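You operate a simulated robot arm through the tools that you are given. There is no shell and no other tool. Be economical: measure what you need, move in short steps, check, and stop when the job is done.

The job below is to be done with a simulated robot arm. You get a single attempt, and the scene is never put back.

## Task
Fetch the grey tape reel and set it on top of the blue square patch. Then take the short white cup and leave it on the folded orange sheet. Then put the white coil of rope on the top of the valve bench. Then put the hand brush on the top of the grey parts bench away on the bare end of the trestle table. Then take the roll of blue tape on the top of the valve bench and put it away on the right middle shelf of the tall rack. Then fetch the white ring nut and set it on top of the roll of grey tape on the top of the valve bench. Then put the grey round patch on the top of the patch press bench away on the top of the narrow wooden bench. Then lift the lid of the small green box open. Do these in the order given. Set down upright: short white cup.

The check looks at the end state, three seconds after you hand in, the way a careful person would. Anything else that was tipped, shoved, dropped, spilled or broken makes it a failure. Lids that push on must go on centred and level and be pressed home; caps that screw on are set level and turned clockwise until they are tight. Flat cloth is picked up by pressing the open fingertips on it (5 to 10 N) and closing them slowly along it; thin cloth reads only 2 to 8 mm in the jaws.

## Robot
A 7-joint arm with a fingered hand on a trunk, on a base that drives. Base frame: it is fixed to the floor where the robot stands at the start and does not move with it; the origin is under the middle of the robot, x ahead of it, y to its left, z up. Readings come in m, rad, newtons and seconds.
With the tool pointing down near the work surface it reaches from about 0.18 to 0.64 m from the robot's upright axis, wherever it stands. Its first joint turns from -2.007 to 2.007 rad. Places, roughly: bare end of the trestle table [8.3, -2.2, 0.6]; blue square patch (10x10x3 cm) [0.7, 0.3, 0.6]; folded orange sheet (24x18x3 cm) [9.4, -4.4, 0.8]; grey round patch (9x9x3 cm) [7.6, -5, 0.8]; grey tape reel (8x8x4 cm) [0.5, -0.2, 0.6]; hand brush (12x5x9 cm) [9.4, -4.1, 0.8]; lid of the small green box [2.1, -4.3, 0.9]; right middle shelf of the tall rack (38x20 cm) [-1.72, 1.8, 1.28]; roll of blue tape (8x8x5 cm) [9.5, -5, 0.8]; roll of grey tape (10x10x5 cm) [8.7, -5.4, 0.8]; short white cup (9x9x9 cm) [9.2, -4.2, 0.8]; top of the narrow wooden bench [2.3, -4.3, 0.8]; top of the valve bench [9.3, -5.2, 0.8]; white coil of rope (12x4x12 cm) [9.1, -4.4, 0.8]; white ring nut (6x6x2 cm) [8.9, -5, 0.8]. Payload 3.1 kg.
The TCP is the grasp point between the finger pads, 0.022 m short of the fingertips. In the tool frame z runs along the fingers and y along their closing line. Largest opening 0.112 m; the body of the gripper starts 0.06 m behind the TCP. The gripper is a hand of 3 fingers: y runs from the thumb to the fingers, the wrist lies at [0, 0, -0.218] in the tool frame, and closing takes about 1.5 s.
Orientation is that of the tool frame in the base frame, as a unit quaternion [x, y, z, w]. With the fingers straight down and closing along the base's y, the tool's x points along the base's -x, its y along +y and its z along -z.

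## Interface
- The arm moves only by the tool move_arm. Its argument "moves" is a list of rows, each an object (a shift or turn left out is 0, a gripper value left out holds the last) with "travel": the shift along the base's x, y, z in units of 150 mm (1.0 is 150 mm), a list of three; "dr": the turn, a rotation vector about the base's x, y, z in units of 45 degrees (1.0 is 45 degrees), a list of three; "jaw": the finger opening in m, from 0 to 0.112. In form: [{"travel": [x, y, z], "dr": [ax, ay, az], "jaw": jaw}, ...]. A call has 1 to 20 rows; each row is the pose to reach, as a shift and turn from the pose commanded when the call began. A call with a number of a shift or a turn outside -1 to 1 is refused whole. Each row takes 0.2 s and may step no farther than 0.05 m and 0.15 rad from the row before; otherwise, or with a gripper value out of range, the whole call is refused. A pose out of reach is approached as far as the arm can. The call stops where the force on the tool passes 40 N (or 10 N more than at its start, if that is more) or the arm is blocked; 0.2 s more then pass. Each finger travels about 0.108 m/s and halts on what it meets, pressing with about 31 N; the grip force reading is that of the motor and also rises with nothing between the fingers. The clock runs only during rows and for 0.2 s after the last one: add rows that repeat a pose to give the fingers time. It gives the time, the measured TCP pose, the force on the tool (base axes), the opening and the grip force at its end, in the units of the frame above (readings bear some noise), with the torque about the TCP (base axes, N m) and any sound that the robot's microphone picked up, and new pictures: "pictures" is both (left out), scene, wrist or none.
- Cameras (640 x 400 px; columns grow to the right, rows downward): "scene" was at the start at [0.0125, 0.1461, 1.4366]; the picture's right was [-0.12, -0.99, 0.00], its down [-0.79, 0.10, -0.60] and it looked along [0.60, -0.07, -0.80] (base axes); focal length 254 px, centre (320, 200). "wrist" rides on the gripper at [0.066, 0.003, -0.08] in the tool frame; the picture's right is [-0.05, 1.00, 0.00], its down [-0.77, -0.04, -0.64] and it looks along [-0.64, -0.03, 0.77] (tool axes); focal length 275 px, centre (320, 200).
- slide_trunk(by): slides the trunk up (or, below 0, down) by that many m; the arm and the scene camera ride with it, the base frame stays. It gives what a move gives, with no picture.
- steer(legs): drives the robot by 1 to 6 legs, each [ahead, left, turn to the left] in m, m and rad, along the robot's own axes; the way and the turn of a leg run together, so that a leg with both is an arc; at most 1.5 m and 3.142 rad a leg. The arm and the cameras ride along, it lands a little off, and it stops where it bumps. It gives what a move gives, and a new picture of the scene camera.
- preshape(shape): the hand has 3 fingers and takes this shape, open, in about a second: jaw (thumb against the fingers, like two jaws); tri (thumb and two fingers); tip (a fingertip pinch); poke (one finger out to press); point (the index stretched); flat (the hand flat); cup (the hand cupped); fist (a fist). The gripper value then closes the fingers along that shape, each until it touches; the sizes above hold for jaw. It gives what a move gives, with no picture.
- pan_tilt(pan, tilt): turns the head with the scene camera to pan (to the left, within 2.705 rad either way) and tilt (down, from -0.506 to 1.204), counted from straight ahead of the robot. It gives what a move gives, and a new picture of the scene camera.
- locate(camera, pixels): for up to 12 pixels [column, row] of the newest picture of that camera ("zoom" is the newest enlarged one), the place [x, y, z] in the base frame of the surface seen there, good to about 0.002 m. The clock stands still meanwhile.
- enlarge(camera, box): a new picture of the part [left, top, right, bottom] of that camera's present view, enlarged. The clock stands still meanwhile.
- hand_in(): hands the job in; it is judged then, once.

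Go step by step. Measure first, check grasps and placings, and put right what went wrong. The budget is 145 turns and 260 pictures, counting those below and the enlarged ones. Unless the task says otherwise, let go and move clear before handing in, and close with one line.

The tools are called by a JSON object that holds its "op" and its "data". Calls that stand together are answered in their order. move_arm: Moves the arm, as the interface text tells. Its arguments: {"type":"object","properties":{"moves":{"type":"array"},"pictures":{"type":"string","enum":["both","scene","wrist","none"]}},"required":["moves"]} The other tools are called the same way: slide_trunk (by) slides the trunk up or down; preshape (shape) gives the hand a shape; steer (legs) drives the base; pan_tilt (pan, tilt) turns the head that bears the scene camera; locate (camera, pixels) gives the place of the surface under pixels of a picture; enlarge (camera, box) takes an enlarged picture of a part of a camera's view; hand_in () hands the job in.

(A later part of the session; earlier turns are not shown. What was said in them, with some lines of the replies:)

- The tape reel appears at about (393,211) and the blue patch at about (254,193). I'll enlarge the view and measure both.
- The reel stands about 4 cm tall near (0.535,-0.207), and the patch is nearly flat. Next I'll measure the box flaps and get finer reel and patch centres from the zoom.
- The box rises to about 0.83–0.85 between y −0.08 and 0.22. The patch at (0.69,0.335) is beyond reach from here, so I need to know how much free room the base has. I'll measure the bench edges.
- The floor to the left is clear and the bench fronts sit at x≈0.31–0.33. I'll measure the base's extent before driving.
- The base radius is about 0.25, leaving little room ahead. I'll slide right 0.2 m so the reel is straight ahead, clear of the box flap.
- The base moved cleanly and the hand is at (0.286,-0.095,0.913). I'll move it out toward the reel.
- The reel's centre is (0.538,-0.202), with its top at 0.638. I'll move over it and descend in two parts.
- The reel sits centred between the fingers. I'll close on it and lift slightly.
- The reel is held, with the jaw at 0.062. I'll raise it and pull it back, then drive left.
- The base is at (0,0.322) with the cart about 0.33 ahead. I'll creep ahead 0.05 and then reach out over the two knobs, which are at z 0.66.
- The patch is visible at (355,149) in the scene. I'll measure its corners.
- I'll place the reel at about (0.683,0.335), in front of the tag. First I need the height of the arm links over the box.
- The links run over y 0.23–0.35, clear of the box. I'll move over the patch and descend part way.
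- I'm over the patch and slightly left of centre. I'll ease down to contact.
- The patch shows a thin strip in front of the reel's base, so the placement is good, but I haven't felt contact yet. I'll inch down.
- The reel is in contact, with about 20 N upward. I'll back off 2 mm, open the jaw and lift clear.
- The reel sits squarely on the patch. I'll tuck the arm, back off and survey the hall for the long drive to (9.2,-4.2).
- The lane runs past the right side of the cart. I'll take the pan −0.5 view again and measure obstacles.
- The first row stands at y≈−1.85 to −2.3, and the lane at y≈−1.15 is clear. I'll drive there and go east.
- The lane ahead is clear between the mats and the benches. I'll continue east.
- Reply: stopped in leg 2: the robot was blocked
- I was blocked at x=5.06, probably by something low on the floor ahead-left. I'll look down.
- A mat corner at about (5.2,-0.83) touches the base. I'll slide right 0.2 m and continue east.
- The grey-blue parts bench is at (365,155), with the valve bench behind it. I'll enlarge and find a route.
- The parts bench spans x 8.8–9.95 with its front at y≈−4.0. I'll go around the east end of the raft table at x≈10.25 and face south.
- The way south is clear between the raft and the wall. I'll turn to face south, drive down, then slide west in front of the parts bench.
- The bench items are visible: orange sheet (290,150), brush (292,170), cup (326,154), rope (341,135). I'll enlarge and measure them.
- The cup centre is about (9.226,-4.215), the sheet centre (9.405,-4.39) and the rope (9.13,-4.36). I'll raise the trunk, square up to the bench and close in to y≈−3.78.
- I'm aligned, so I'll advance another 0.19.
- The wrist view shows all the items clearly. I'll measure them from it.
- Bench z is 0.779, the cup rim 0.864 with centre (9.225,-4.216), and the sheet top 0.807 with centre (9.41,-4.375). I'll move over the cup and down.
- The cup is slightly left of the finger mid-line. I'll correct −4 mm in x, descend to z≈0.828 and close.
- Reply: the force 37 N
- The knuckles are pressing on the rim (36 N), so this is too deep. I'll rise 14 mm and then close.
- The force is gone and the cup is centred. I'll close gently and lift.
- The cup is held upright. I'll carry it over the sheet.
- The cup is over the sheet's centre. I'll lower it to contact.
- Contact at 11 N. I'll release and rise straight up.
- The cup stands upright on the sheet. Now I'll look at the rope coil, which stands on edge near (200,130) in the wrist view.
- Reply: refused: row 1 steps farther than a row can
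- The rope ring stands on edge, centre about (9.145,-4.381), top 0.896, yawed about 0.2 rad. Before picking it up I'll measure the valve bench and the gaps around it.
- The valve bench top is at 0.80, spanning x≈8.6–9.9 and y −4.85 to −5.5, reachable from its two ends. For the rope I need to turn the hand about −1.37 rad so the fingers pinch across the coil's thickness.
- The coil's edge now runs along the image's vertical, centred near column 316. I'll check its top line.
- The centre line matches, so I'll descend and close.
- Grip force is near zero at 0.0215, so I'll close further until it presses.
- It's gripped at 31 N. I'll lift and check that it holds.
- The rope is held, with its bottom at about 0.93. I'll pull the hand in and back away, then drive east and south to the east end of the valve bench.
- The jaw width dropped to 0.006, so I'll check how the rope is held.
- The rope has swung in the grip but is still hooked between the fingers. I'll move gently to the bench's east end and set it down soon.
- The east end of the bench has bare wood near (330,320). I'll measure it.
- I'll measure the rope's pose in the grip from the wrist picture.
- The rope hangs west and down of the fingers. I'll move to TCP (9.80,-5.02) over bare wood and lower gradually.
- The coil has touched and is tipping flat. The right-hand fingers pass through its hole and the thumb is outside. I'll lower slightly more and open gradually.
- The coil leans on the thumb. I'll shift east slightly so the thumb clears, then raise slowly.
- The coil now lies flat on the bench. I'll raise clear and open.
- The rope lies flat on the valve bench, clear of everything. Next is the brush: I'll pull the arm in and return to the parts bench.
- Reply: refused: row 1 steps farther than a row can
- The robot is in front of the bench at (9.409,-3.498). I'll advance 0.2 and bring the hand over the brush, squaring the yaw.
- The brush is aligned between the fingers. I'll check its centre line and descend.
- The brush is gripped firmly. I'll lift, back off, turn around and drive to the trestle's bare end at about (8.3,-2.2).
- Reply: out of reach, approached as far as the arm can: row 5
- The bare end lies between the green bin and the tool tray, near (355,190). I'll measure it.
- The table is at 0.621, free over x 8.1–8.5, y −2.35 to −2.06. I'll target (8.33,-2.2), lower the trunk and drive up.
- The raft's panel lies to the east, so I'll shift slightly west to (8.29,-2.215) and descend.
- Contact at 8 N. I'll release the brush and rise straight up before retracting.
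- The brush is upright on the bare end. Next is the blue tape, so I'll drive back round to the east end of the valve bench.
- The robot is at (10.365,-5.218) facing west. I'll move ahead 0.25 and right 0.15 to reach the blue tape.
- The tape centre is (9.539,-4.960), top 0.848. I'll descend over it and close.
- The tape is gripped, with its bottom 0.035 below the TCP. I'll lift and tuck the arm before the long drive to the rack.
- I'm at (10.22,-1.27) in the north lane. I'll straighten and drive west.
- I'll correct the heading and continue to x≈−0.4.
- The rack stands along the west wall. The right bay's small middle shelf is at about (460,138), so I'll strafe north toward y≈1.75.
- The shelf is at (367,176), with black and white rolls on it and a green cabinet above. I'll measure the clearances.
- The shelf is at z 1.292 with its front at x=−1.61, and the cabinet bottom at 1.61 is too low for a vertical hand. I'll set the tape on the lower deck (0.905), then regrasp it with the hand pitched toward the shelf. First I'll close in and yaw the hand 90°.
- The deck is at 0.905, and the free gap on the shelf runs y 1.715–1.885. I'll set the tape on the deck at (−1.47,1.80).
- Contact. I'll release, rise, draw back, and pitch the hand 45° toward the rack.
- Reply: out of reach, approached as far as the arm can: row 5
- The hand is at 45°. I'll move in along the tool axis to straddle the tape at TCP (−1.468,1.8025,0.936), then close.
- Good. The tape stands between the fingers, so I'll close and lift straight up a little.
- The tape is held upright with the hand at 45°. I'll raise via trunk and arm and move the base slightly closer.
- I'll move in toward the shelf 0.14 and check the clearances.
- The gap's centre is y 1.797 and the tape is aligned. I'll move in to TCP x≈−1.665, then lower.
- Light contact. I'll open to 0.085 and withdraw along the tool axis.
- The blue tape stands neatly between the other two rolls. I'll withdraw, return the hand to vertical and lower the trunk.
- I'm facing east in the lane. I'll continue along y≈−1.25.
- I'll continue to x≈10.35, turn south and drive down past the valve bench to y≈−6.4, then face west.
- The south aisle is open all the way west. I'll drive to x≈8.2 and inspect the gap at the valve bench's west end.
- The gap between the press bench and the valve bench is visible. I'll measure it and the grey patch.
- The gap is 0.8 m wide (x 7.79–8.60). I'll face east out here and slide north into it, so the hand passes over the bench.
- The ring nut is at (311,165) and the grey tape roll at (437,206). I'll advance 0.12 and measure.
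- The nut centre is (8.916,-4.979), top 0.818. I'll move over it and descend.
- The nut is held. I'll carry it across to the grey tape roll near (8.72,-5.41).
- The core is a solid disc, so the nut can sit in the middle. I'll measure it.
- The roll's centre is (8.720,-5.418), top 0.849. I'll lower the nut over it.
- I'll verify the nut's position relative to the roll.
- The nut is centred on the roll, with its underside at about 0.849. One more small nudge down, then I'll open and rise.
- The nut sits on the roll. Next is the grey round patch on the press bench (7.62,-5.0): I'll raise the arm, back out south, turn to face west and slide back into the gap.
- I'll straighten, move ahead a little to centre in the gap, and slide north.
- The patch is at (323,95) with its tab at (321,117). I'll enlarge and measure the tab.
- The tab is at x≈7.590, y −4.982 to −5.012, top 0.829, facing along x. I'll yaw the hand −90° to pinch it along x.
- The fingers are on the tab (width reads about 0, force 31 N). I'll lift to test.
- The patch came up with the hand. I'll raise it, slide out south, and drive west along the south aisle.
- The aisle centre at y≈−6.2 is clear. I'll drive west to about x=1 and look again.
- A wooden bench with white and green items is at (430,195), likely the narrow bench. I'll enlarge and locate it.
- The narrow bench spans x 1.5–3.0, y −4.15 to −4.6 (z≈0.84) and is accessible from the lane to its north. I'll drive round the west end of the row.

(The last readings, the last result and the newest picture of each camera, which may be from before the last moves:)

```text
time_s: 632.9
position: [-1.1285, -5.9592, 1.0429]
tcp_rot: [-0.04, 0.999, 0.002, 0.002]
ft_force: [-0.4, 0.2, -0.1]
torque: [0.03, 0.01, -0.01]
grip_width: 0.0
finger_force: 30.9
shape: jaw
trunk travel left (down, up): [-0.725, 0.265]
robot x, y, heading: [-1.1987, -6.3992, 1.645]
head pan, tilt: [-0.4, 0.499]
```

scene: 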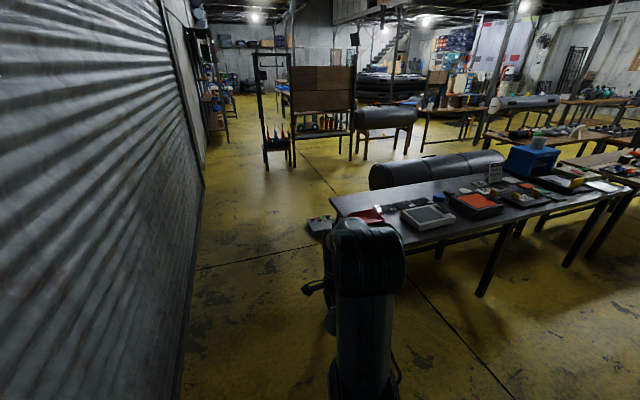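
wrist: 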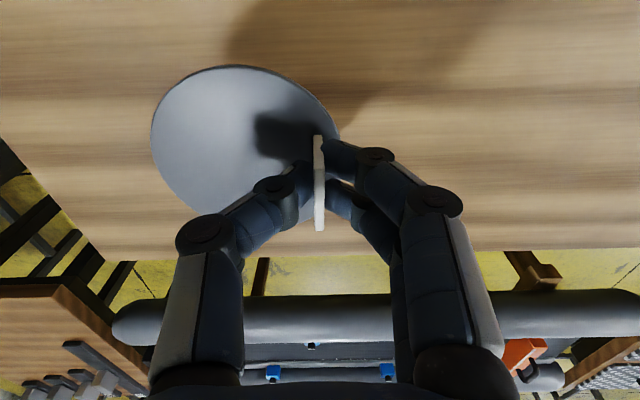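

I'll straighten, go north to y≈−3.2, and turn east.

{"op": "steer", "data": {"legs": [[0, 0, -0.074], [1.5, 0, 0], [1.5, 0, 0], [0.2, 0, 0], [0, 0, -1.57]]}}

{"op": "pan_tilt", "data": {"pan": -0.2, "tilt": 0.5}}

```text
time_s: 652.9
position: [-0.7184, -3.2862, 1.043]
tcp_rot: [0.704, 0.71, -0.001, 0.004]
ft_force: [-0.3, -0.3, -0.3]
torque: [0.02, 0.0, 0.01]
grip_width: 0.0003
finger_force: 31.6
shape: jaw
trunk travel left (down, up): [-0.725, 0.265]
robot x, y, heading: [-1.1548, -3.187, -0.009]
head pan, tilt: [-0.4, 0.499]
```

scene: 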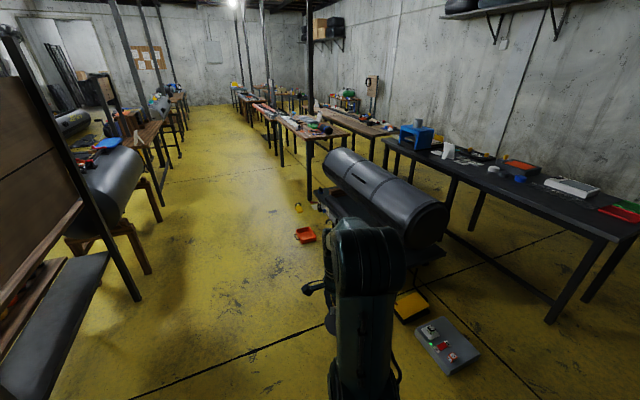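

```text
time_s: 653.6
position: [-0.7187, -3.286, 1.042]
tcp_rot: [0.704, 0.71, 0.0, 0.003]
ft_force: [-0.2, -0.4, -0.4]
torque: [0.01, 0.0, 0.0]
grip_width: 0.0002
finger_force: 30.5
shape: jaw
trunk travel left (down, up): [-0.725, 0.265]
robot x, y, heading: [-1.1555, -3.1837, -0.006]
head pan, tilt: [-0.201, 0.499]
```

scene: 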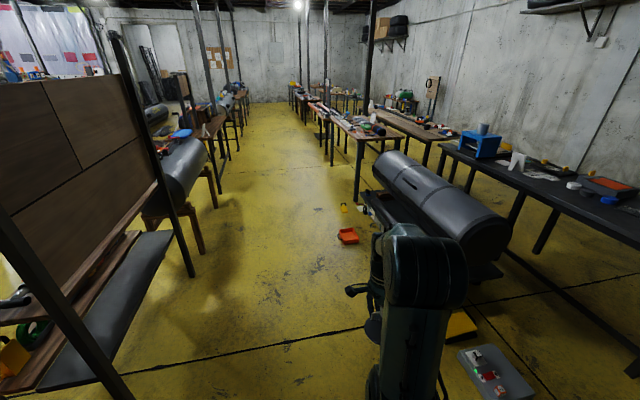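

There are floor items: an orange tray (347,236) and a yellow object (343,208). I'll locate these to avoid them.

{"op": "locate", "data": {"camera": "scene", "pixels": [[340, 240], [358, 238], [343, 210], [358, 200], [455, 325], [195, 275], [205, 252], [375, 190], [222, 195], [365, 195], [337, 232], [460, 245]]}}

```text
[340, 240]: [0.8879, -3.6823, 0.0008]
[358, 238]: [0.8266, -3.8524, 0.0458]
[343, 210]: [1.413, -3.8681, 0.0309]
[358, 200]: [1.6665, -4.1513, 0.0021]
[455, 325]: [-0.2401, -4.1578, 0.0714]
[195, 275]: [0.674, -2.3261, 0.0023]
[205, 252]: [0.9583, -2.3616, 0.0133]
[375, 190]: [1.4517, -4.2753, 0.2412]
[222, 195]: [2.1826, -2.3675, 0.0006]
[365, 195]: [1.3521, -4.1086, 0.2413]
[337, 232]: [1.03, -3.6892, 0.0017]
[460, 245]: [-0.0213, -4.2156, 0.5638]
```

The lane at y≈−3.05 is clear. I'll drive to x≈2.3 and face the bench.

{"op": "steer", "data": {"legs": [[0, 0.13, 0], [1.5, 0, 0], [1.5, 0, 0], [0.45, 0, 0], [0, 0, -1.57]]}}

{"op": "pan_tilt", "data": {"pan": 0, "tilt": 0.75}}

```text
time_s: 675.2
position: [2.2095, -3.3795, 1.0433]
tcp_rot: [1.0, 0.021, -0.002, 0.002]
ft_force: [0.0, 0.2, -0.4]
torque: [-0.04, -0.03, 0.0]
grip_width: 0.0001
finger_force: 31.2
shape: jaw
trunk travel left (down, up): [-0.725, 0.265]
robot x, y, heading: [2.3025, -2.945, -1.542]
head pan, tilt: [-0.201, 0.499]
```

scene: 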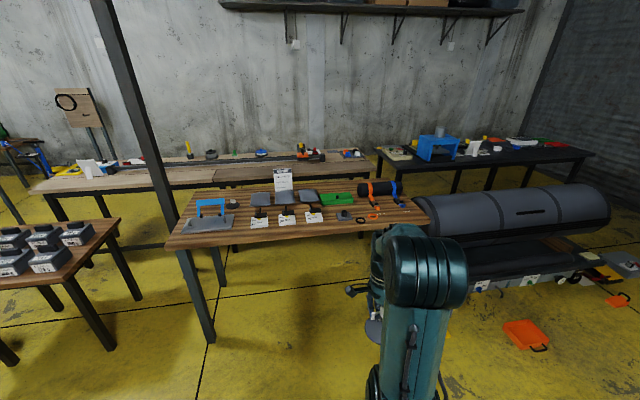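

```text
time_s: 676.0
position: [2.2102, -3.3805, 1.0417]
tcp_rot: [1.0, 0.021, -0.002, 0.002]
ft_force: [-0.6, 0.7, 0.3]
torque: [0.01, -0.02, 0.0]
grip_width: 0.0001
finger_force: 31.3
shape: jaw
trunk travel left (down, up): [-0.725, 0.265]
robot x, y, heading: [2.2987, -2.9399, -1.542]
head pan, tilt: [0.0, 0.75]
```

scene: 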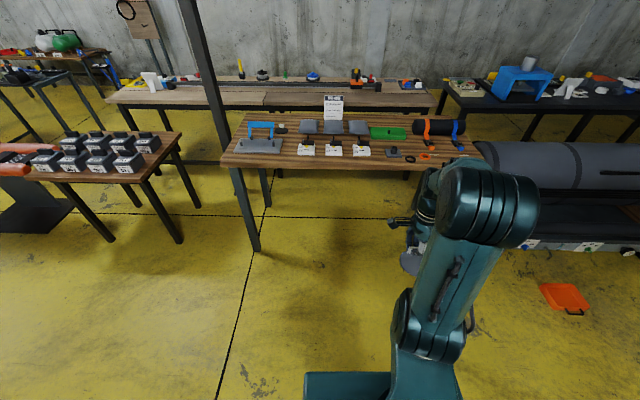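

{"op": "enlarge", "data": {"camera": "scene", "box": [210, 90, 490, 190]}}

{"op": "locate", "data": {"camera": "zoom", "pixels": [[40, 160], [590, 145], [180, 165], [150, 150], [200, 140], [170, 90], [370, 90], [440, 90], [415, 115], [400, 165], [300, 165], [415, 138]]}}

```text
2.29 times, centred on (350, 140) of scene
```

zoom: 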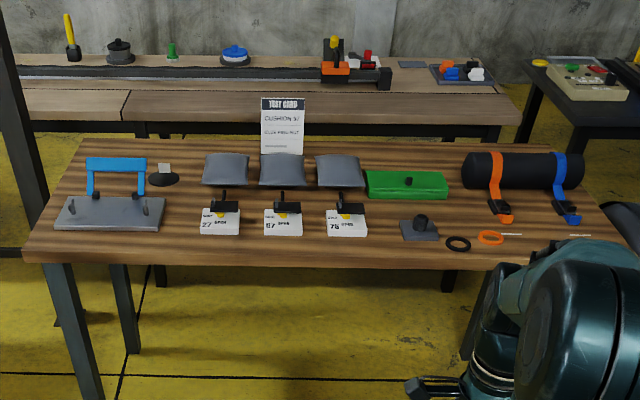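

```text
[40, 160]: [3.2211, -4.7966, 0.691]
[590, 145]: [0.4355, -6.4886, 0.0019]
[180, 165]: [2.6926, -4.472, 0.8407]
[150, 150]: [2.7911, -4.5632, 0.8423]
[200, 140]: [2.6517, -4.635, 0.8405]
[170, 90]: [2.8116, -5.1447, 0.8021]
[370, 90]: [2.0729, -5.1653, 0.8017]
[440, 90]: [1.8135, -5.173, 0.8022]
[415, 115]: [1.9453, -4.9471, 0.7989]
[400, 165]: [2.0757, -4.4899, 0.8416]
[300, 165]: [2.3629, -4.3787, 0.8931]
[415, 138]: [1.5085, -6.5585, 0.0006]
```

{"op": "locate", "data": {"camera": "zoom", "pixels": [[180, 250], [300, 254], [380, 220], [220, 233], [345, 234], [385, 236], [180, 200], [405, 197], [365, 180], [447, 180], [408, 178], [185, 225]]}}

{"op": "steer", "data": {"legs": [[0.5, 0, -0.029]]}}

{"op": "pan_tilt", "data": {"pan": 0.1, "tilt": 0.95}}

```text
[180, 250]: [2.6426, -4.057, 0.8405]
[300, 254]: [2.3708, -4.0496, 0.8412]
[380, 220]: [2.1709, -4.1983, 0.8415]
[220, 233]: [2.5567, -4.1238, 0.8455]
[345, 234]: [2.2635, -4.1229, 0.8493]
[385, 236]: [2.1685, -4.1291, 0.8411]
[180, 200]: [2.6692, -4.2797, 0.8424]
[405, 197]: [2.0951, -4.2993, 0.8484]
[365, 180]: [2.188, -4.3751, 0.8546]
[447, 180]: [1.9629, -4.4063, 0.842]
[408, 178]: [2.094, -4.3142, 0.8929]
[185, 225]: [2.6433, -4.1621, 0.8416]
```

```text
time_s: 678.9
position: [2.2137, -3.8778, 1.0414]
tcp_rot: [1.0, 0.014, -0.003, 0.001]
ft_force: [-0.2, 0.1, -0.7]
torque: [0.0, 0.02, -0.01]
grip_width: 0.0
finger_force: 31.3
shape: jaw
trunk travel left (down, up): [-0.725, 0.265]
robot x, y, heading: [2.3118, -3.4379, -1.555]
head pan, tilt: [0.0, 0.75]
```

scene: 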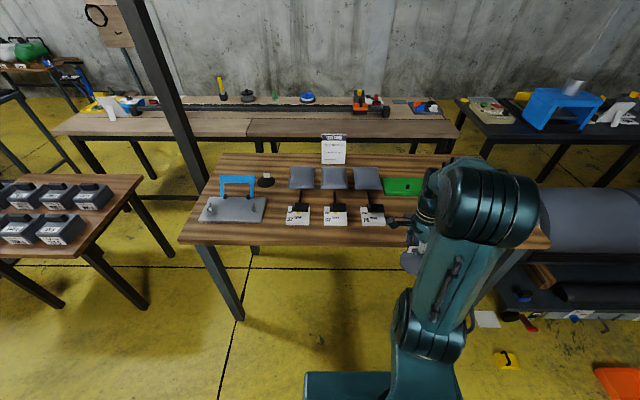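

```text
time_s: 679.6
position: [2.2138, -3.8755, 1.0417]
tcp_rot: [1.0, 0.014, -0.003, 0.002]
ft_force: [-0.9, 0.2, -0.5]
torque: [0.02, 0.03, -0.05]
grip_width: 0.0001
finger_force: 31.6
shape: jaw
trunk travel left (down, up): [-0.725, 0.265]
robot x, y, heading: [2.3071, -3.4396, -1.552]
head pan, tilt: [0.099, 0.949]
```

scene: 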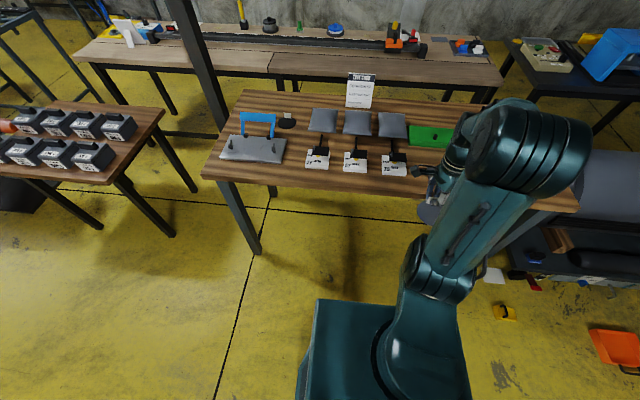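

The gap between the blue-handled plate and the first card (x≈2.60–2.675, front strip) suits the 8 cm disc. I'll shift left a little and check the neighbouring bench.

{"op": "locate", "data": {"camera": "scene", "pixels": [[110, 183], [165, 112], [285, 158], [306, 165], [265, 187], [295, 150], [300, 178], [329, 168], [217, 185], [305, 150]]}}

{"op": "steer", "data": {"legs": [[0, 0.22, -0.018], [0.1, 0, 0]]}}

{"op": "move_arm", "data": {"moves": [{"travel": [0.25, -0.05, 0]}, {"travel": [0.5, -0.1, 0]}, {"travel": [0.75, -0.15, 0]}, {"travel": [1.0, -0.2, 0]}], "pictures": "both"}}

```text
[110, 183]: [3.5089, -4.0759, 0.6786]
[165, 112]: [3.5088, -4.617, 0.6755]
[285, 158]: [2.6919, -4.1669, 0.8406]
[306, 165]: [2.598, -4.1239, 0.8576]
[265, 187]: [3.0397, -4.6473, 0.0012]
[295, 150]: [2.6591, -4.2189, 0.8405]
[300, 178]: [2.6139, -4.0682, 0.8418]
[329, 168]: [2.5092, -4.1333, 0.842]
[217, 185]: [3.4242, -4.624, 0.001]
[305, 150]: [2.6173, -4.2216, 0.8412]
```

```text
time_s: 682.0
position: [2.4179, -3.972, 1.0424]
tcp_rot: [1.0, 0.006, -0.003, 0.002]
ft_force: [0.0, -0.1, 0.1]
torque: [0.01, -0.04, 0.0]
grip_width: 0.0001
finger_force: 31.0
shape: jaw
trunk travel left (down, up): [-0.725, 0.265]
robot x, y, heading: [2.5202, -3.5347, -1.572]
head pan, tilt: [0.099, 0.949]
```

scene: 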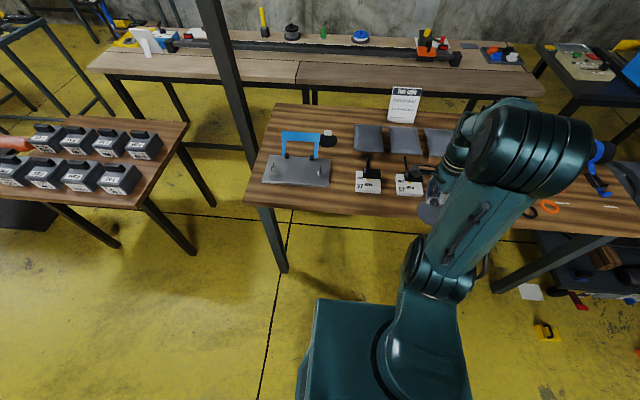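

```text
time_s: 683.0
position: [2.5689, -4.0012, 1.043]
tcp_rot: [1.0, 0.005, -0.002, 0.002]
ft_force: [0.6, 0.3, -0.4]
torque: [-0.02, 0.03, 0.0]
grip_width: 0.0
finger_force: 31.2
shape: jaw
trunk travel left (down, up): [-0.725, 0.265]
robot x, y, heading: [2.5155, -3.5334, -1.575]
head pan, tilt: [0.099, 0.949]
```

scene: 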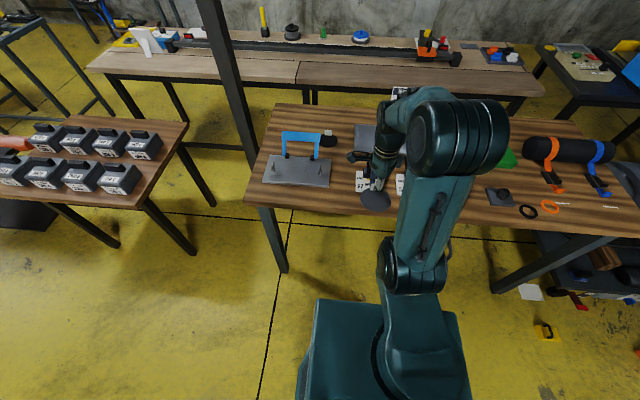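
wrist: 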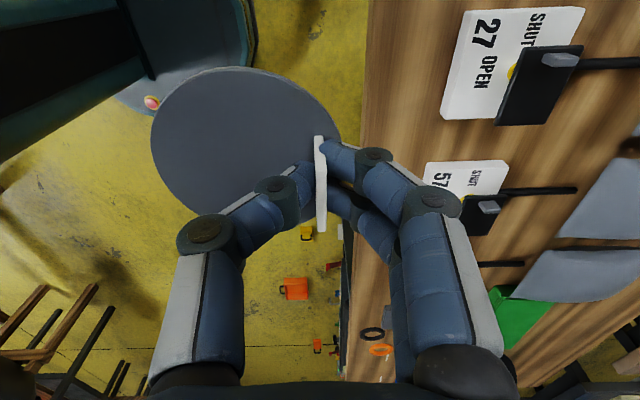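

{"op": "locate", "data": {"camera": "scene", "pixels": [[328, 186], [333, 186], [355, 188], [359, 186], [344, 205], [343, 165], [330, 160], [356, 172], [345, 185]]}}

{"op": "locate", "data": {"camera": "wrist", "pixels": [[448, 115], [470, 15], [360, 200], [545, 60], [155, 140], [250, 70], [320, 140], [325, 228]]}}

```text
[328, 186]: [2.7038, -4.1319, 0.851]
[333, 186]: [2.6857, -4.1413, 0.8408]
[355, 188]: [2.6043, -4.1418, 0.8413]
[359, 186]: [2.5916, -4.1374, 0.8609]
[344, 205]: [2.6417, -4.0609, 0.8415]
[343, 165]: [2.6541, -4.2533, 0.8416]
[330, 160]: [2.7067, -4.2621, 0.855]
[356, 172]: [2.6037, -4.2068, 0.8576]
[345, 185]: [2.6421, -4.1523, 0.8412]
```

```text
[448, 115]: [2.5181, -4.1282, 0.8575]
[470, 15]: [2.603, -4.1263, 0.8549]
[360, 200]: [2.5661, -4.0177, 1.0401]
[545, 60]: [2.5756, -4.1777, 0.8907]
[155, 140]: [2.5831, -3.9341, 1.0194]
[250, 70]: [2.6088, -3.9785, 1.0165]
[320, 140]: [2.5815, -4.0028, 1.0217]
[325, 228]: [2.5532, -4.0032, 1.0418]
```

The gap is x 2.603–2.70, wide enough for the 8.2 cm disc. I'll target TCP (2.652,-4.142), which puts the disc centre at y≈−4.11.

{"op": "move_arm", "data": {"moves": [{"travel": [0.2, -0.2, 0]}, {"travel": [0.4, -0.45, 0]}, {"travel": [0.55, -0.7, -0.05]}, {"travel": [0.555, -0.94, -0.1]}, {"travel": [0.555, -0.94, -0.4]}, {"travel": [0.555, -0.94, -0.7]}, {"travel": [0.555, -0.94, -0.85]}], "pictures": "both"}}

```text
time_s: 684.6
position: [2.6527, -4.1418, 0.9141]
tcp_rot: [1.0, 0.006, -0.002, 0.002]
ft_force: [0.1, 0.0, -0.5]
torque: [-0.01, 0.02, 0.01]
grip_width: 0.0
finger_force: 30.6
shape: jaw
trunk travel left (down, up): [-0.725, 0.265]
robot x, y, heading: [2.5182, -3.5365, -1.575]
head pan, tilt: [0.099, 0.949]
```

scene: 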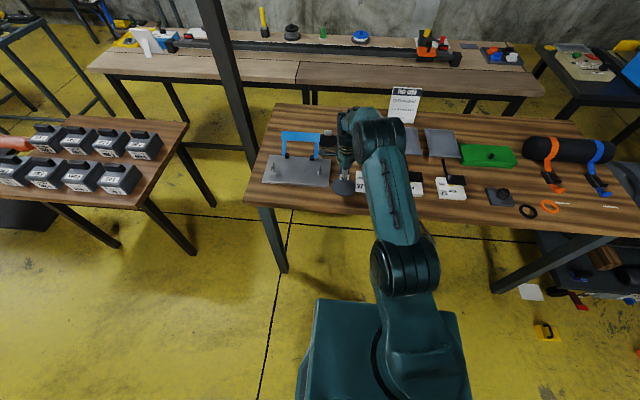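
wrist: 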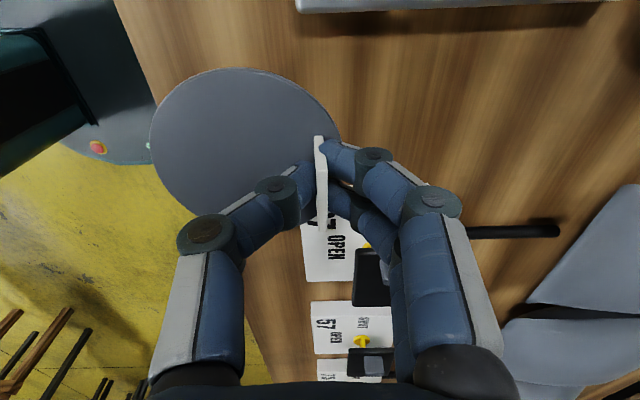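

{"op": "locate", "data": {"camera": "wrist", "pixels": [[475, 232], [550, 231], [370, 280], [345, 250], [420, 15], [250, 75], [240, 225]]}}

{"op": "move_arm", "data": {"moves": [{"travel": [0, 0, -0.1]}, {"travel": [0, 0, -0.18]}, {"travel": [0, 0, -0.24]}, {"travel": [0, 0, -0.26]}, {"travel": [0, 0, -0.26]}], "pictures": "none"}}

```text
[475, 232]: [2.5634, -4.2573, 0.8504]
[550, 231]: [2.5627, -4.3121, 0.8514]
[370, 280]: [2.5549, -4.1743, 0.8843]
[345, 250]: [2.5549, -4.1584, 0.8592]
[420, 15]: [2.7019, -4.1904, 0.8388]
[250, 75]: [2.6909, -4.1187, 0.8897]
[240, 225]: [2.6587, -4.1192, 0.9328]
```

```text
time_s: 685.8
position: [2.6515, -4.1414, 0.877]
tcp_rot: [1.0, 0.007, -0.003, 0.001]
ft_force: [0.0, 0.4, -0.5]
torque: [-0.06, 0.0, -0.02]
grip_width: 0.0
finger_force: 30.4
shape: jaw
trunk travel left (down, up): [-0.725, 0.265]
robot x, y, heading: [2.5157, -3.5353, -1.57]
head pan, tilt: [0.099, 0.949]
```

{"op": "move_arm", "data": {"moves": [{"travel": [-0.01, 0, -0.02]}, {"travel": [-0.01, 0, -0.035]}, {"travel": [-0.01, 0, -0.045]}, {"travel": [-0.01, 0, -0.045]}], "pictures": "wrist"}}

```text
time_s: 686.8
position: [2.6489, -4.1414, 0.8693]
tcp_rot: [1.0, 0.006, -0.002, 0.003]
ft_force: [0.9, -0.5, 4.6]
torque: [-0.06, -0.03, 0.03]
grip_width: 0.0
finger_force: 31.1
shape: jaw
trunk travel left (down, up): [-0.725, 0.265]
robot x, y, heading: [2.5197, -3.5368, -1.577]
head pan, tilt: [0.099, 0.949]
```

wrist: 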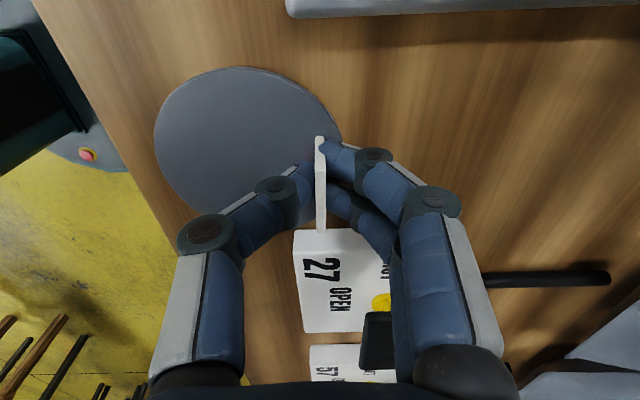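

The disc is down (about 5 N). I'll open and rise.

{"op": "move_arm", "data": {"moves": [{"jaw": 0.01}, {"jaw": 0.02}, {"jaw": 0.03}, {"jaw": 0.035}, {"jaw": 0.035}, {"jaw": 0.035, "travel": [0, 0, 0.1]}, {"jaw": 0.035, "travel": [0, 0, 0.35]}, {"jaw": 0.035, "travel": [0, 0, 0.65]}, {"jaw": 0.035, "travel": [0, 0, 1.0]}], "pictures": "wrist"}}

```text
refused: row 9 steps farther than a row can; nothing moved
5 turns are left
```

The jump in the last row was too big, and few turns remain, so I'll batch the next moves. In one go I'll release and rise, shift to the green box, square the hand over its knob (2.094,-4.314) and view it.

{"op": "move_arm", "data": {"moves": [{"jaw": 0.01}, {"jaw": 0.02}, {"jaw": 0.03}, {"jaw": 0.035}, {"jaw": 0.035}, {"jaw": 0.035, "travel": [0, 0, 0.1]}, {"jaw": 0.035, "travel": [0, 0, 0.35]}, {"jaw": 0.035, "travel": [0, 0, 0.65]}, {"jaw": 0.035, "travel": [0, 0, 0.95]}, {"jaw": 0.035, "travel": [0, 0.2, 1.0]}], "pictures": "wrist"}}

{"op": "steer", "data": {"legs": [[0, -0.42, 0], [0.15, 0, 0]]}}

{"op": "move_arm", "data": {"moves": [{"dr": [0, 0, 0.166], "travel": [-0.15, 0, 0]}, {"dr": [0, 0, 0.333], "travel": [-0.3, 0, 0]}, {"dr": [0, 0, 0.5], "travel": [-0.45, 0, 0]}, {"dr": [0, 0, 0.666], "travel": [-0.6, 0, 0]}, {"dr": [0, 0, 0.833], "travel": [-0.75, 0, 0]}, {"dr": [0, 0, 1.0], "travel": [-0.9, 0, 0]}], "pictures": "none"}}

{"op": "move_arm", "data": {"moves": [{"dr": [0, 0, 0.166], "jaw": 0.05}, {"dr": [0, 0, 0.333], "jaw": 0.06}, {"dr": [0, 0, 0.5]}, {"dr": [0, 0, 0.666]}, {"dr": [0, 0, 0.833]}, {"dr": [0, 0, 1.0]}, {"dr": [0, 0, 1.0]}], "pictures": "wrist"}}

{"op": "pan_tilt", "data": {"pan": 0.0, "tilt": 0.95}}

{"op": "enlarge", "data": {"camera": "wrist", "box": [200, 20, 440, 170]}}

{"op": "locate", "data": {"camera": "wrist", "pixels": [[320, 60], [320, 80], [320, 100], [320, 120], [320, 140], [320, 160], [290, 100], [350, 100], [260, 100], [380, 100], [290, 130], [350, 130]]}}

```text
time_s: 689.0
position: [2.6463, -4.1116, 1.0234]
tcp_rot: [1.0, 0.006, -0.002, 0.002]
ft_force: [1.0, -0.2, -0.4]
torque: [-0.02, -0.02, -0.01]
grip_width: 0.0349
finger_force: 0.0
shape: jaw
trunk travel left (down, up): [-0.725, 0.265]
robot x, y, heading: [2.5164, -3.5365, -1.575]
head pan, tilt: [0.099, 0.949]
```

wrist: 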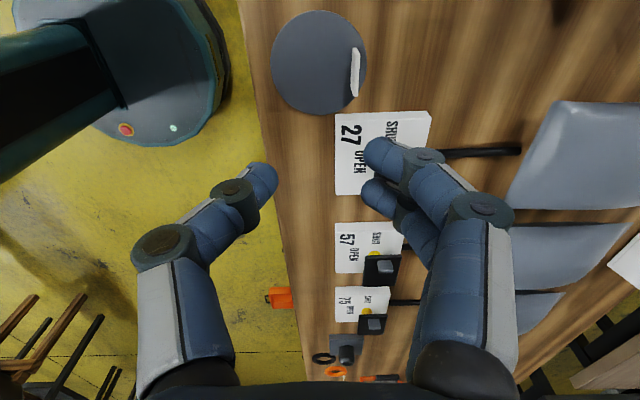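

```text
time_s: 692.5
position: [2.2297, -4.2601, 1.0224]
tcp_rot: [1.0, 0.004, -0.003, 0.002]
ft_force: [0.7, -0.6, -0.2]
torque: [-0.02, -0.01, -0.01]
grip_width: 0.0345
finger_force: 0.2
shape: jaw
trunk travel left (down, up): [-0.725, 0.265]
robot x, y, heading: [2.1036, -3.6824, -1.575]
head pan, tilt: [0.099, 0.949]
```

scene: 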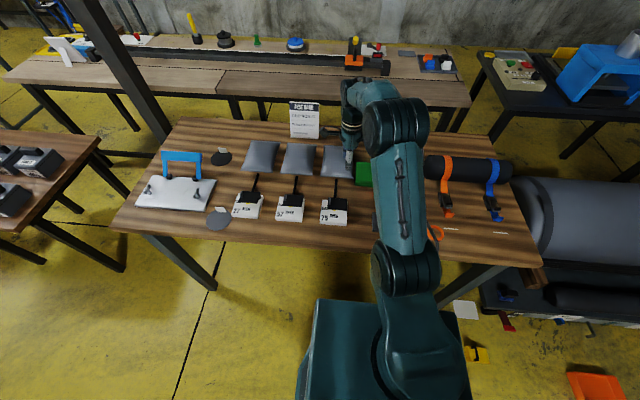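

```text
time_s: 694.0
position: [2.0913, -4.2606, 1.0196]
tcp_rot: [0.922, 0.387, -0.001, 0.003]
ft_force: [0.9, 1.3, -0.5]
torque: [0.0, -0.02, -0.02]
grip_width: 0.0345
finger_force: 0.1
shape: jaw
trunk travel left (down, up): [-0.725, 0.265]
robot x, y, heading: [2.1028, -3.6791, -1.578]
head pan, tilt: [0.099, 0.949]
```

```text
time_s: 695.5
position: [2.0942, -4.2577, 1.0227]
tcp_rot: [0.704, 0.71, -0.001, 0.003]
ft_force: [0.4, -0.3, 0.0]
torque: [0.02, -0.03, 0.0]
grip_width: 0.0594
finger_force: 0.0
shape: jaw
trunk travel left (down, up): [-0.725, 0.265]
robot x, y, heading: [2.1055, -3.681, -1.576]
head pan, tilt: [0.099, 0.949]
```

wrist: 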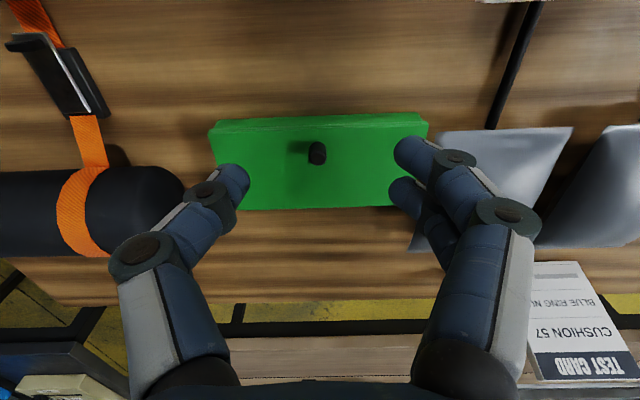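

```text
time_s: 696.2
position: [2.0936, -4.2613, 1.023]
tcp_rot: [0.705, 0.71, -0.001, 0.003]
ft_force: [-0.8, -0.5, 0.3]
torque: [0.02, 0.03, 0.02]
grip_width: 0.0594
finger_force: 0.1
shape: jaw
trunk travel left (down, up): [-0.725, 0.265]
robot x, y, heading: [2.1035, -3.681, -1.574]
head pan, tilt: [0.0, 0.949]
```

scene: 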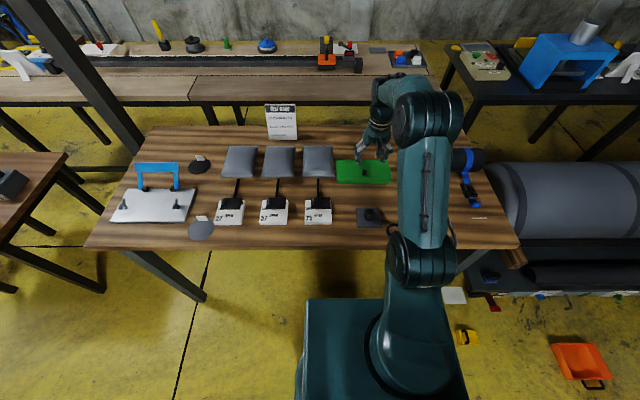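

```text
2.67 times, centred on (320, 95) of wrist
```

zoom: 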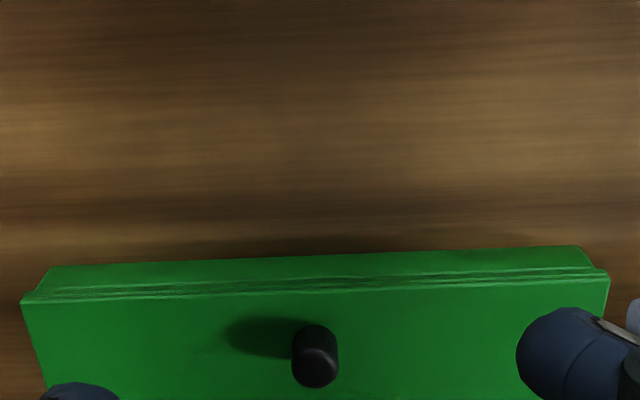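

```text
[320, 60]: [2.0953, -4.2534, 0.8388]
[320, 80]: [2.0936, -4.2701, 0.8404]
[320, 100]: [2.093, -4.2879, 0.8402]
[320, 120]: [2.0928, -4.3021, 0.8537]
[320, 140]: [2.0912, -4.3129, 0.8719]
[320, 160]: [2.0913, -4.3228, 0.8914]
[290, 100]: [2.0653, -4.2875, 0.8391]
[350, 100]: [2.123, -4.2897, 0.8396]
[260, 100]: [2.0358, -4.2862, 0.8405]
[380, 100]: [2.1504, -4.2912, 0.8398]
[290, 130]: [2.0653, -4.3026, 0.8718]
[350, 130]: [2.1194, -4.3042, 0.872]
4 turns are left
```

The box lid's top is at 0.872, its front edge y≈−4.303, hinge y≈−4.40, and the knob centre about (2.0915,−4.330). I'll move 0.15 m closer for reach, pinch the knob, and swing it up along the hinge arc, tilting the hand with it.

{"op": "steer", "data": {"legs": [[0.15, 0, 0]]}}

{"op": "move_arm", "data": {"moves": [{"travel": [-0.015, 0.27, 0]}, {"travel": [-0.015, 0.53, -0.05]}, {"travel": [-0.015, 0.53, -0.3]}, {"travel": [-0.015, 0.53, -0.55]}, {"travel": [-0.015, 0.53, -0.75]}, {"travel": [-0.015, 0.53, -0.83]}, {"travel": [-0.015, 0.53, -0.83]}], "pictures": "wrist"}}

{"op": "move_arm", "data": {"moves": [{"jaw": 0.045}, {"jaw": 0.03}, {"jaw": 0.015}, {"jaw": 0.0}, {"jaw": 0.0}, {"jaw": 0.0}, {"jaw": 0.0}], "pictures": "wrist"}}

{"op": "move_arm", "data": {"moves": [{"travel": [0, -0.031, 0.08], "dr": [0.078, 0, 0], "jaw": 0.0}, {"travel": [0, -0.074, 0.153], "dr": [0.156, 0, 0]}, {"travel": [0, -0.131, 0.218], "dr": [0.233, 0, 0]}, {"travel": [0, -0.197, 0.274], "dr": [0.311, 0, 0]}, {"travel": [0, -0.273, 0.317], "dr": [0.389, 0, 0]}, {"travel": [0, -0.356, 0.347], "dr": [0.467, 0, 0]}, {"travel": [0, -0.443, 0.363], "dr": [0.544, 0, 0]}, {"travel": [0, -0.531, 0.365], "dr": [0.622, 0, 0]}, {"travel": [0, -0.619, 0.352], "dr": [0.7, 0, 0]}, {"travel": [0, -0.704, 0.324], "dr": [0.778, 0, 0]}, {"travel": [0, -0.779, 0.285], "dr": [0.8, 0, 0]}, {"travel": [0, -0.779, 0.285], "dr": [0.8, 0, 0]}], "pictures": "both"}}

{"op": "enlarge", "data": {"camera": "scene", "box": [300, 90, 500, 240]}}

```text
time_s: 697.6
position: [2.0943, -4.4103, 1.0212]
tcp_rot: [0.704, 0.71, 0.0, 0.003]
ft_force: [0.5, 0.3, 0.0]
torque: [0.0, 0.04, 0.01]
grip_width: 0.0598
finger_force: 0.2
shape: jaw
trunk travel left (down, up): [-0.725, 0.265]
robot x, y, heading: [2.1003, -3.8321, -1.574]
head pan, tilt: [0.0, 0.949]
```

scene: 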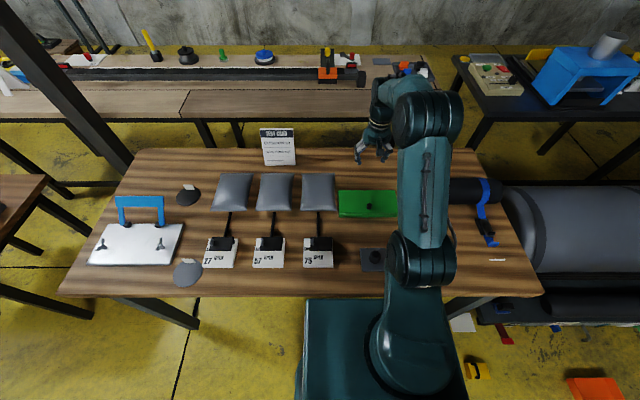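

```text
time_s: 699.2
position: [2.0936, -4.3306, 0.8972]
tcp_rot: [0.704, 0.71, 0.0, 0.003]
ft_force: [0.1, -0.1, -1.1]
torque: [0.02, -0.02, 0.02]
grip_width: 0.0595
finger_force: 0.0
shape: jaw
trunk travel left (down, up): [-0.725, 0.265]
robot x, y, heading: [2.1016, -3.831, -1.571]
head pan, tilt: [0.0, 0.949]
```

wrist: 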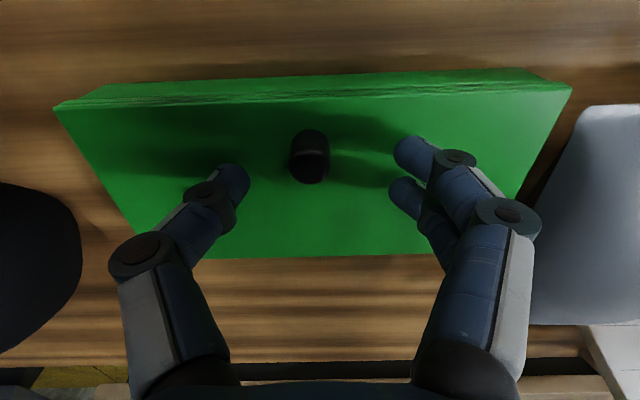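

```text
time_s: 700.8
position: [2.097, -4.3313, 0.8973]
tcp_rot: [0.704, 0.711, 0.0, 0.002]
ft_force: [14.0, -3.1, -0.8]
torque: [-0.03, -0.21, -0.15]
grip_width: 0.0001
finger_force: 31.3
shape: jaw
trunk travel left (down, up): [-0.725, 0.265]
robot x, y, heading: [2.1039, -3.8333, -1.578]
head pan, tilt: [0.0, 0.949]
```

wrist: 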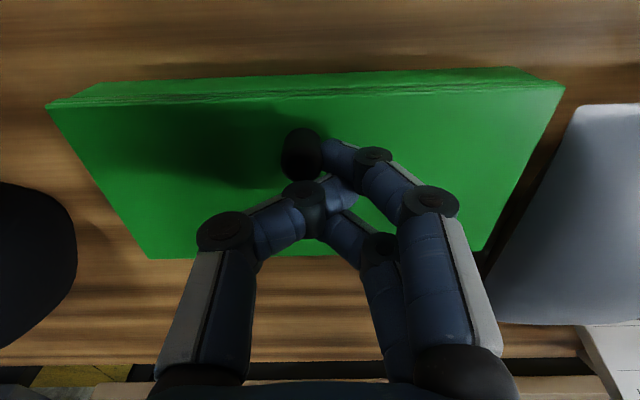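

```text
time_s: 703.4
position: [2.1032, -4.3684, 0.9441]
tcp_rot: [0.669, 0.676, 0.22, -0.216]
ft_force: [11.7, -0.1, 1.9]
torque: [0.01, -0.08, -0.1]
grip_width: 0.0
finger_force: 31.2
shape: jaw
out of reach, approached as far as the arm can: row 8, 9, 10, 11, 12
trunk travel left (down, up): [-0.725, 0.265]
robot x, y, heading: [2.1041, -3.8297, -1.571]
head pan, tilt: [0.0, 0.949]
```

scene: 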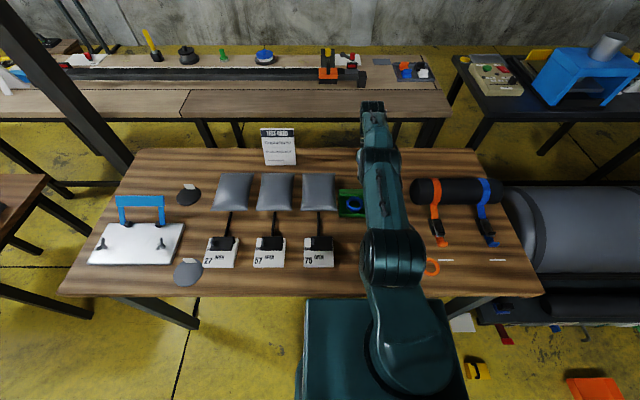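
wrist: 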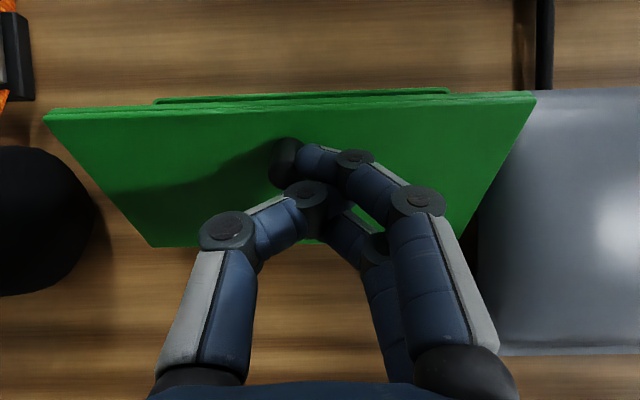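

```text
2.67 times, centred on (400, 165) of scene
3 turns are left
```

zoom: 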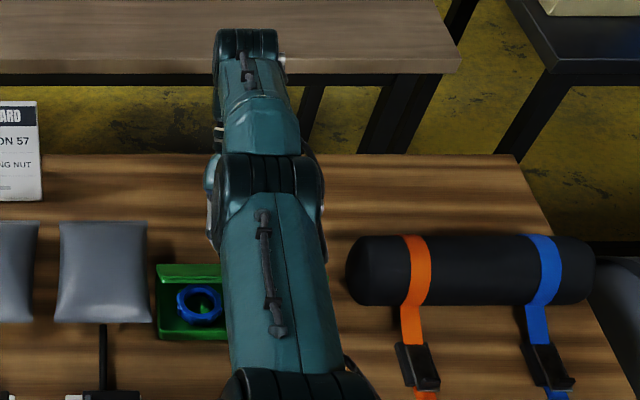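

The lid is up about 45°, with the box interior and its blue ring visible, but the arm reached its limit. I'll creep the base 5 cm forward to swing the lid past vertical, let go, lift straight up with the trunk, back away and look.

{"op": "steer", "data": {"legs": [[0.05, 0, 0]]}}

{"op": "move_arm", "data": {"moves": [{"travel": [0, -0.04, 0]}, {"travel": [0, -0.08, 0]}, {"travel": [0, -0.12, 0]}, {"travel": [0, -0.16, 0]}, {"travel": [0, -0.16, 0]}, {"travel": [0, -0.16, 0]}], "pictures": "both"}}

{"op": "move_arm", "data": {"moves": [{"travel": [0, 0, 0], "jaw": 0.01}, {"travel": [0, 0, 0], "jaw": 0.02}, {"travel": [0, 0, 0], "jaw": 0.03}, {"travel": [0, 0, 0], "jaw": 0.04}, {"travel": [0, 0, 0], "jaw": 0.04}], "pictures": "wrist"}}

{"op": "slide_trunk", "data": {"by": 0.15}}

{"op": "steer", "data": {"legs": [[-0.22, 0, 0]]}}

{"op": "enlarge", "data": {"camera": "scene", "box": [280, 80, 480, 230]}}

{"op": "enlarge", "data": {"camera": "wrist", "box": [0, 0, 640, 400]}}

```text
time_s: 704.3
position: [2.1023, -4.4218, 0.9429]
tcp_rot: [0.67, 0.676, 0.219, -0.216]
ft_force: [5.3, 0.3, -5.9]
torque: [-0.01, -0.07, -0.1]
grip_width: 0.0
finger_force: 30.8
shape: jaw
trunk travel left (down, up): [-0.725, 0.265]
robot x, y, heading: [2.1011, -3.8816, -1.573]
head pan, tilt: [0.0, 0.949]
```

scene: 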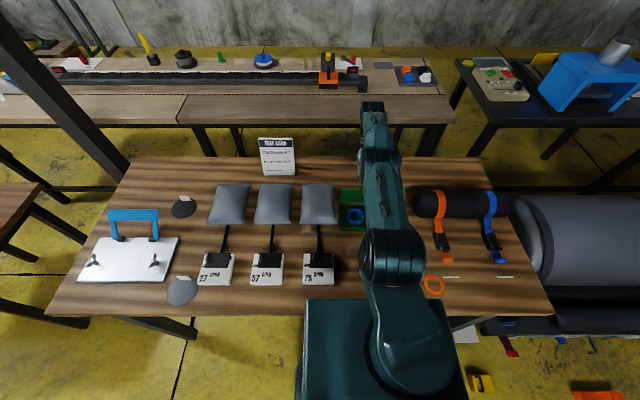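

```text
time_s: 705.7
position: [2.1021, -4.4235, 0.9434]
tcp_rot: [0.669, 0.676, 0.219, -0.216]
ft_force: [6.9, 1.2, -7.8]
torque: [-0.1, -0.07, -0.07]
grip_width: 0.0003
finger_force: 30.6
shape: jaw
out of reach, approached as far as the arm can: row 1, 2, 3, 4, 5, 6
trunk travel left (down, up): [-0.725, 0.265]
robot x, y, heading: [2.1001, -3.8814, -1.572]
head pan, tilt: [0.0, 0.949]
```

scene: 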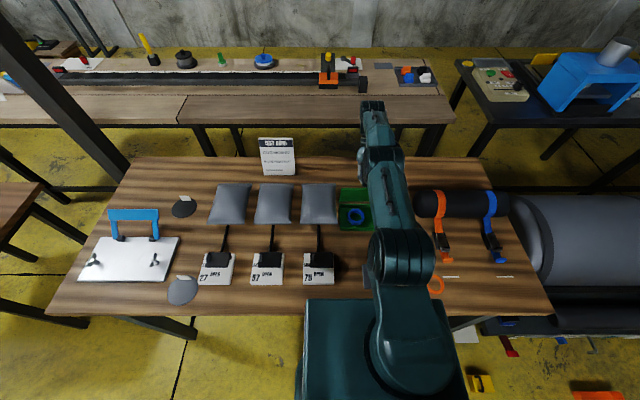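
wrist: 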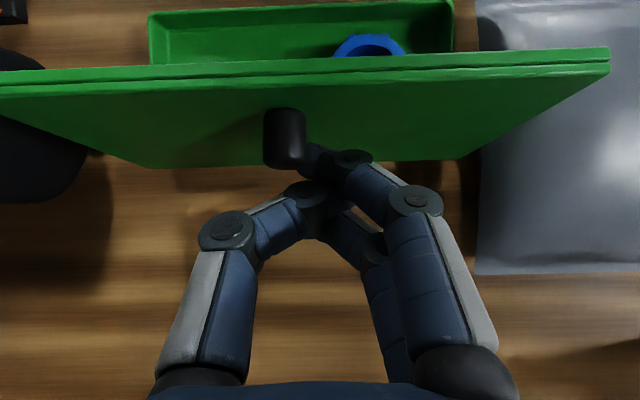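

```text
time_s: 706.9
position: [2.1011, -4.4222, 0.9438]
tcp_rot: [0.67, 0.675, 0.22, -0.215]
ft_force: [0.5, -0.3, 0.4]
torque: [-0.01, 0.01, 0.0]
grip_width: 0.0396
finger_force: 0.0
shape: jaw
trunk travel left (down, up): [-0.725, 0.265]
robot x, y, heading: [2.1035, -3.8841, -1.573]
head pan, tilt: [0.0, 0.949]
```

wrist: 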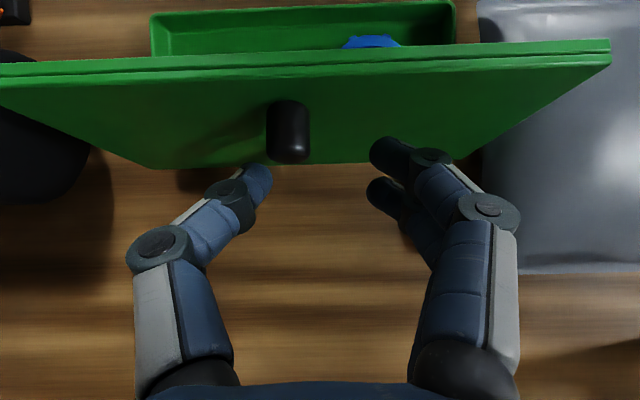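

```text
time_s: 708.7
position: [2.1007, -4.4211, 1.0928]
tcp_rot: [0.67, 0.676, 0.219, -0.215]
ft_force: [-0.2, -0.6, -0.3]
torque: [0.02, 0.02, 0.0]
grip_width: 0.0396
finger_force: 0.0
shape: jaw
trunk travel left (down, up): [-0.875, 0.115]
robot x, y, heading: [2.1065, -3.8798, -1.569]
head pan, tilt: [0.0, 0.949]
```

```text
time_s: 710.4
position: [2.1016, -4.1926, 1.094]
tcp_rot: [0.669, 0.677, 0.219, -0.214]
ft_force: [-0.9, 1.0, 0.0]
torque: [0.01, 0.03, 0.0]
grip_width: 0.0396
finger_force: 0.1
shape: jaw
trunk travel left (down, up): [-0.875, 0.115]
robot x, y, heading: [2.1037, -3.6541, -1.57]
head pan, tilt: [0.0, 0.949]
```

scene: 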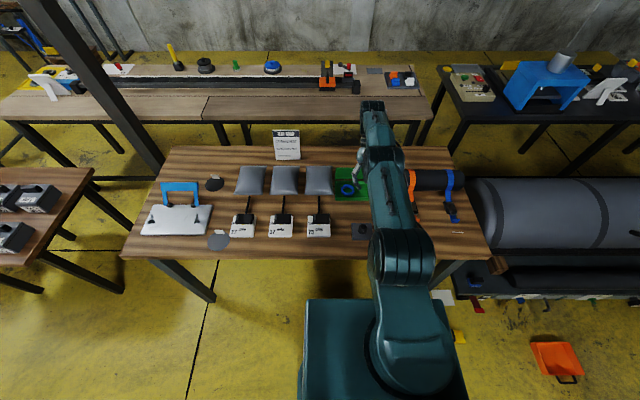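

```text
2.67 times, centred on (380, 155) of scene
```

zoom: 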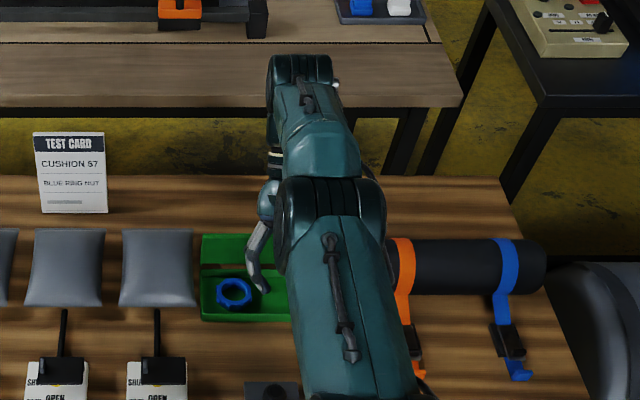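

```text
1.00 times, centred on (320, 200) of wrist (not enlarged: the box is as wide or as high as the picture)
2 turns are left
```

zoom: 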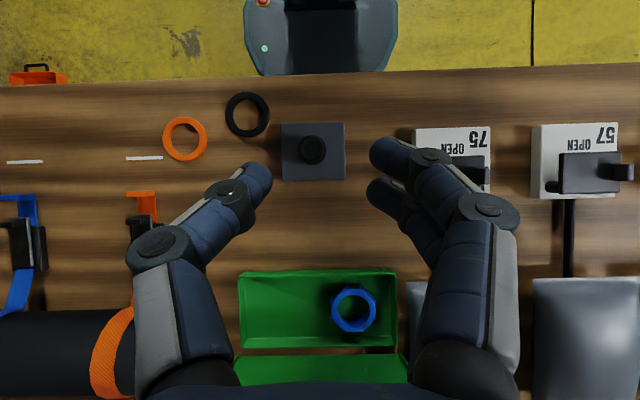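

The latest pictures show the green box standing open, with the blue ring visible inside and the lid thrown back and staying put. The hand is clear above the bench, so I'm handing in.

{"op": "hand_in", "data": {}}

```text
The job is handed in.
```

I did all eight steps in the order given, and nothing looked tipped or displaced in the last pictures I had of each spot. I had no turns left to revisit the earlier placements.
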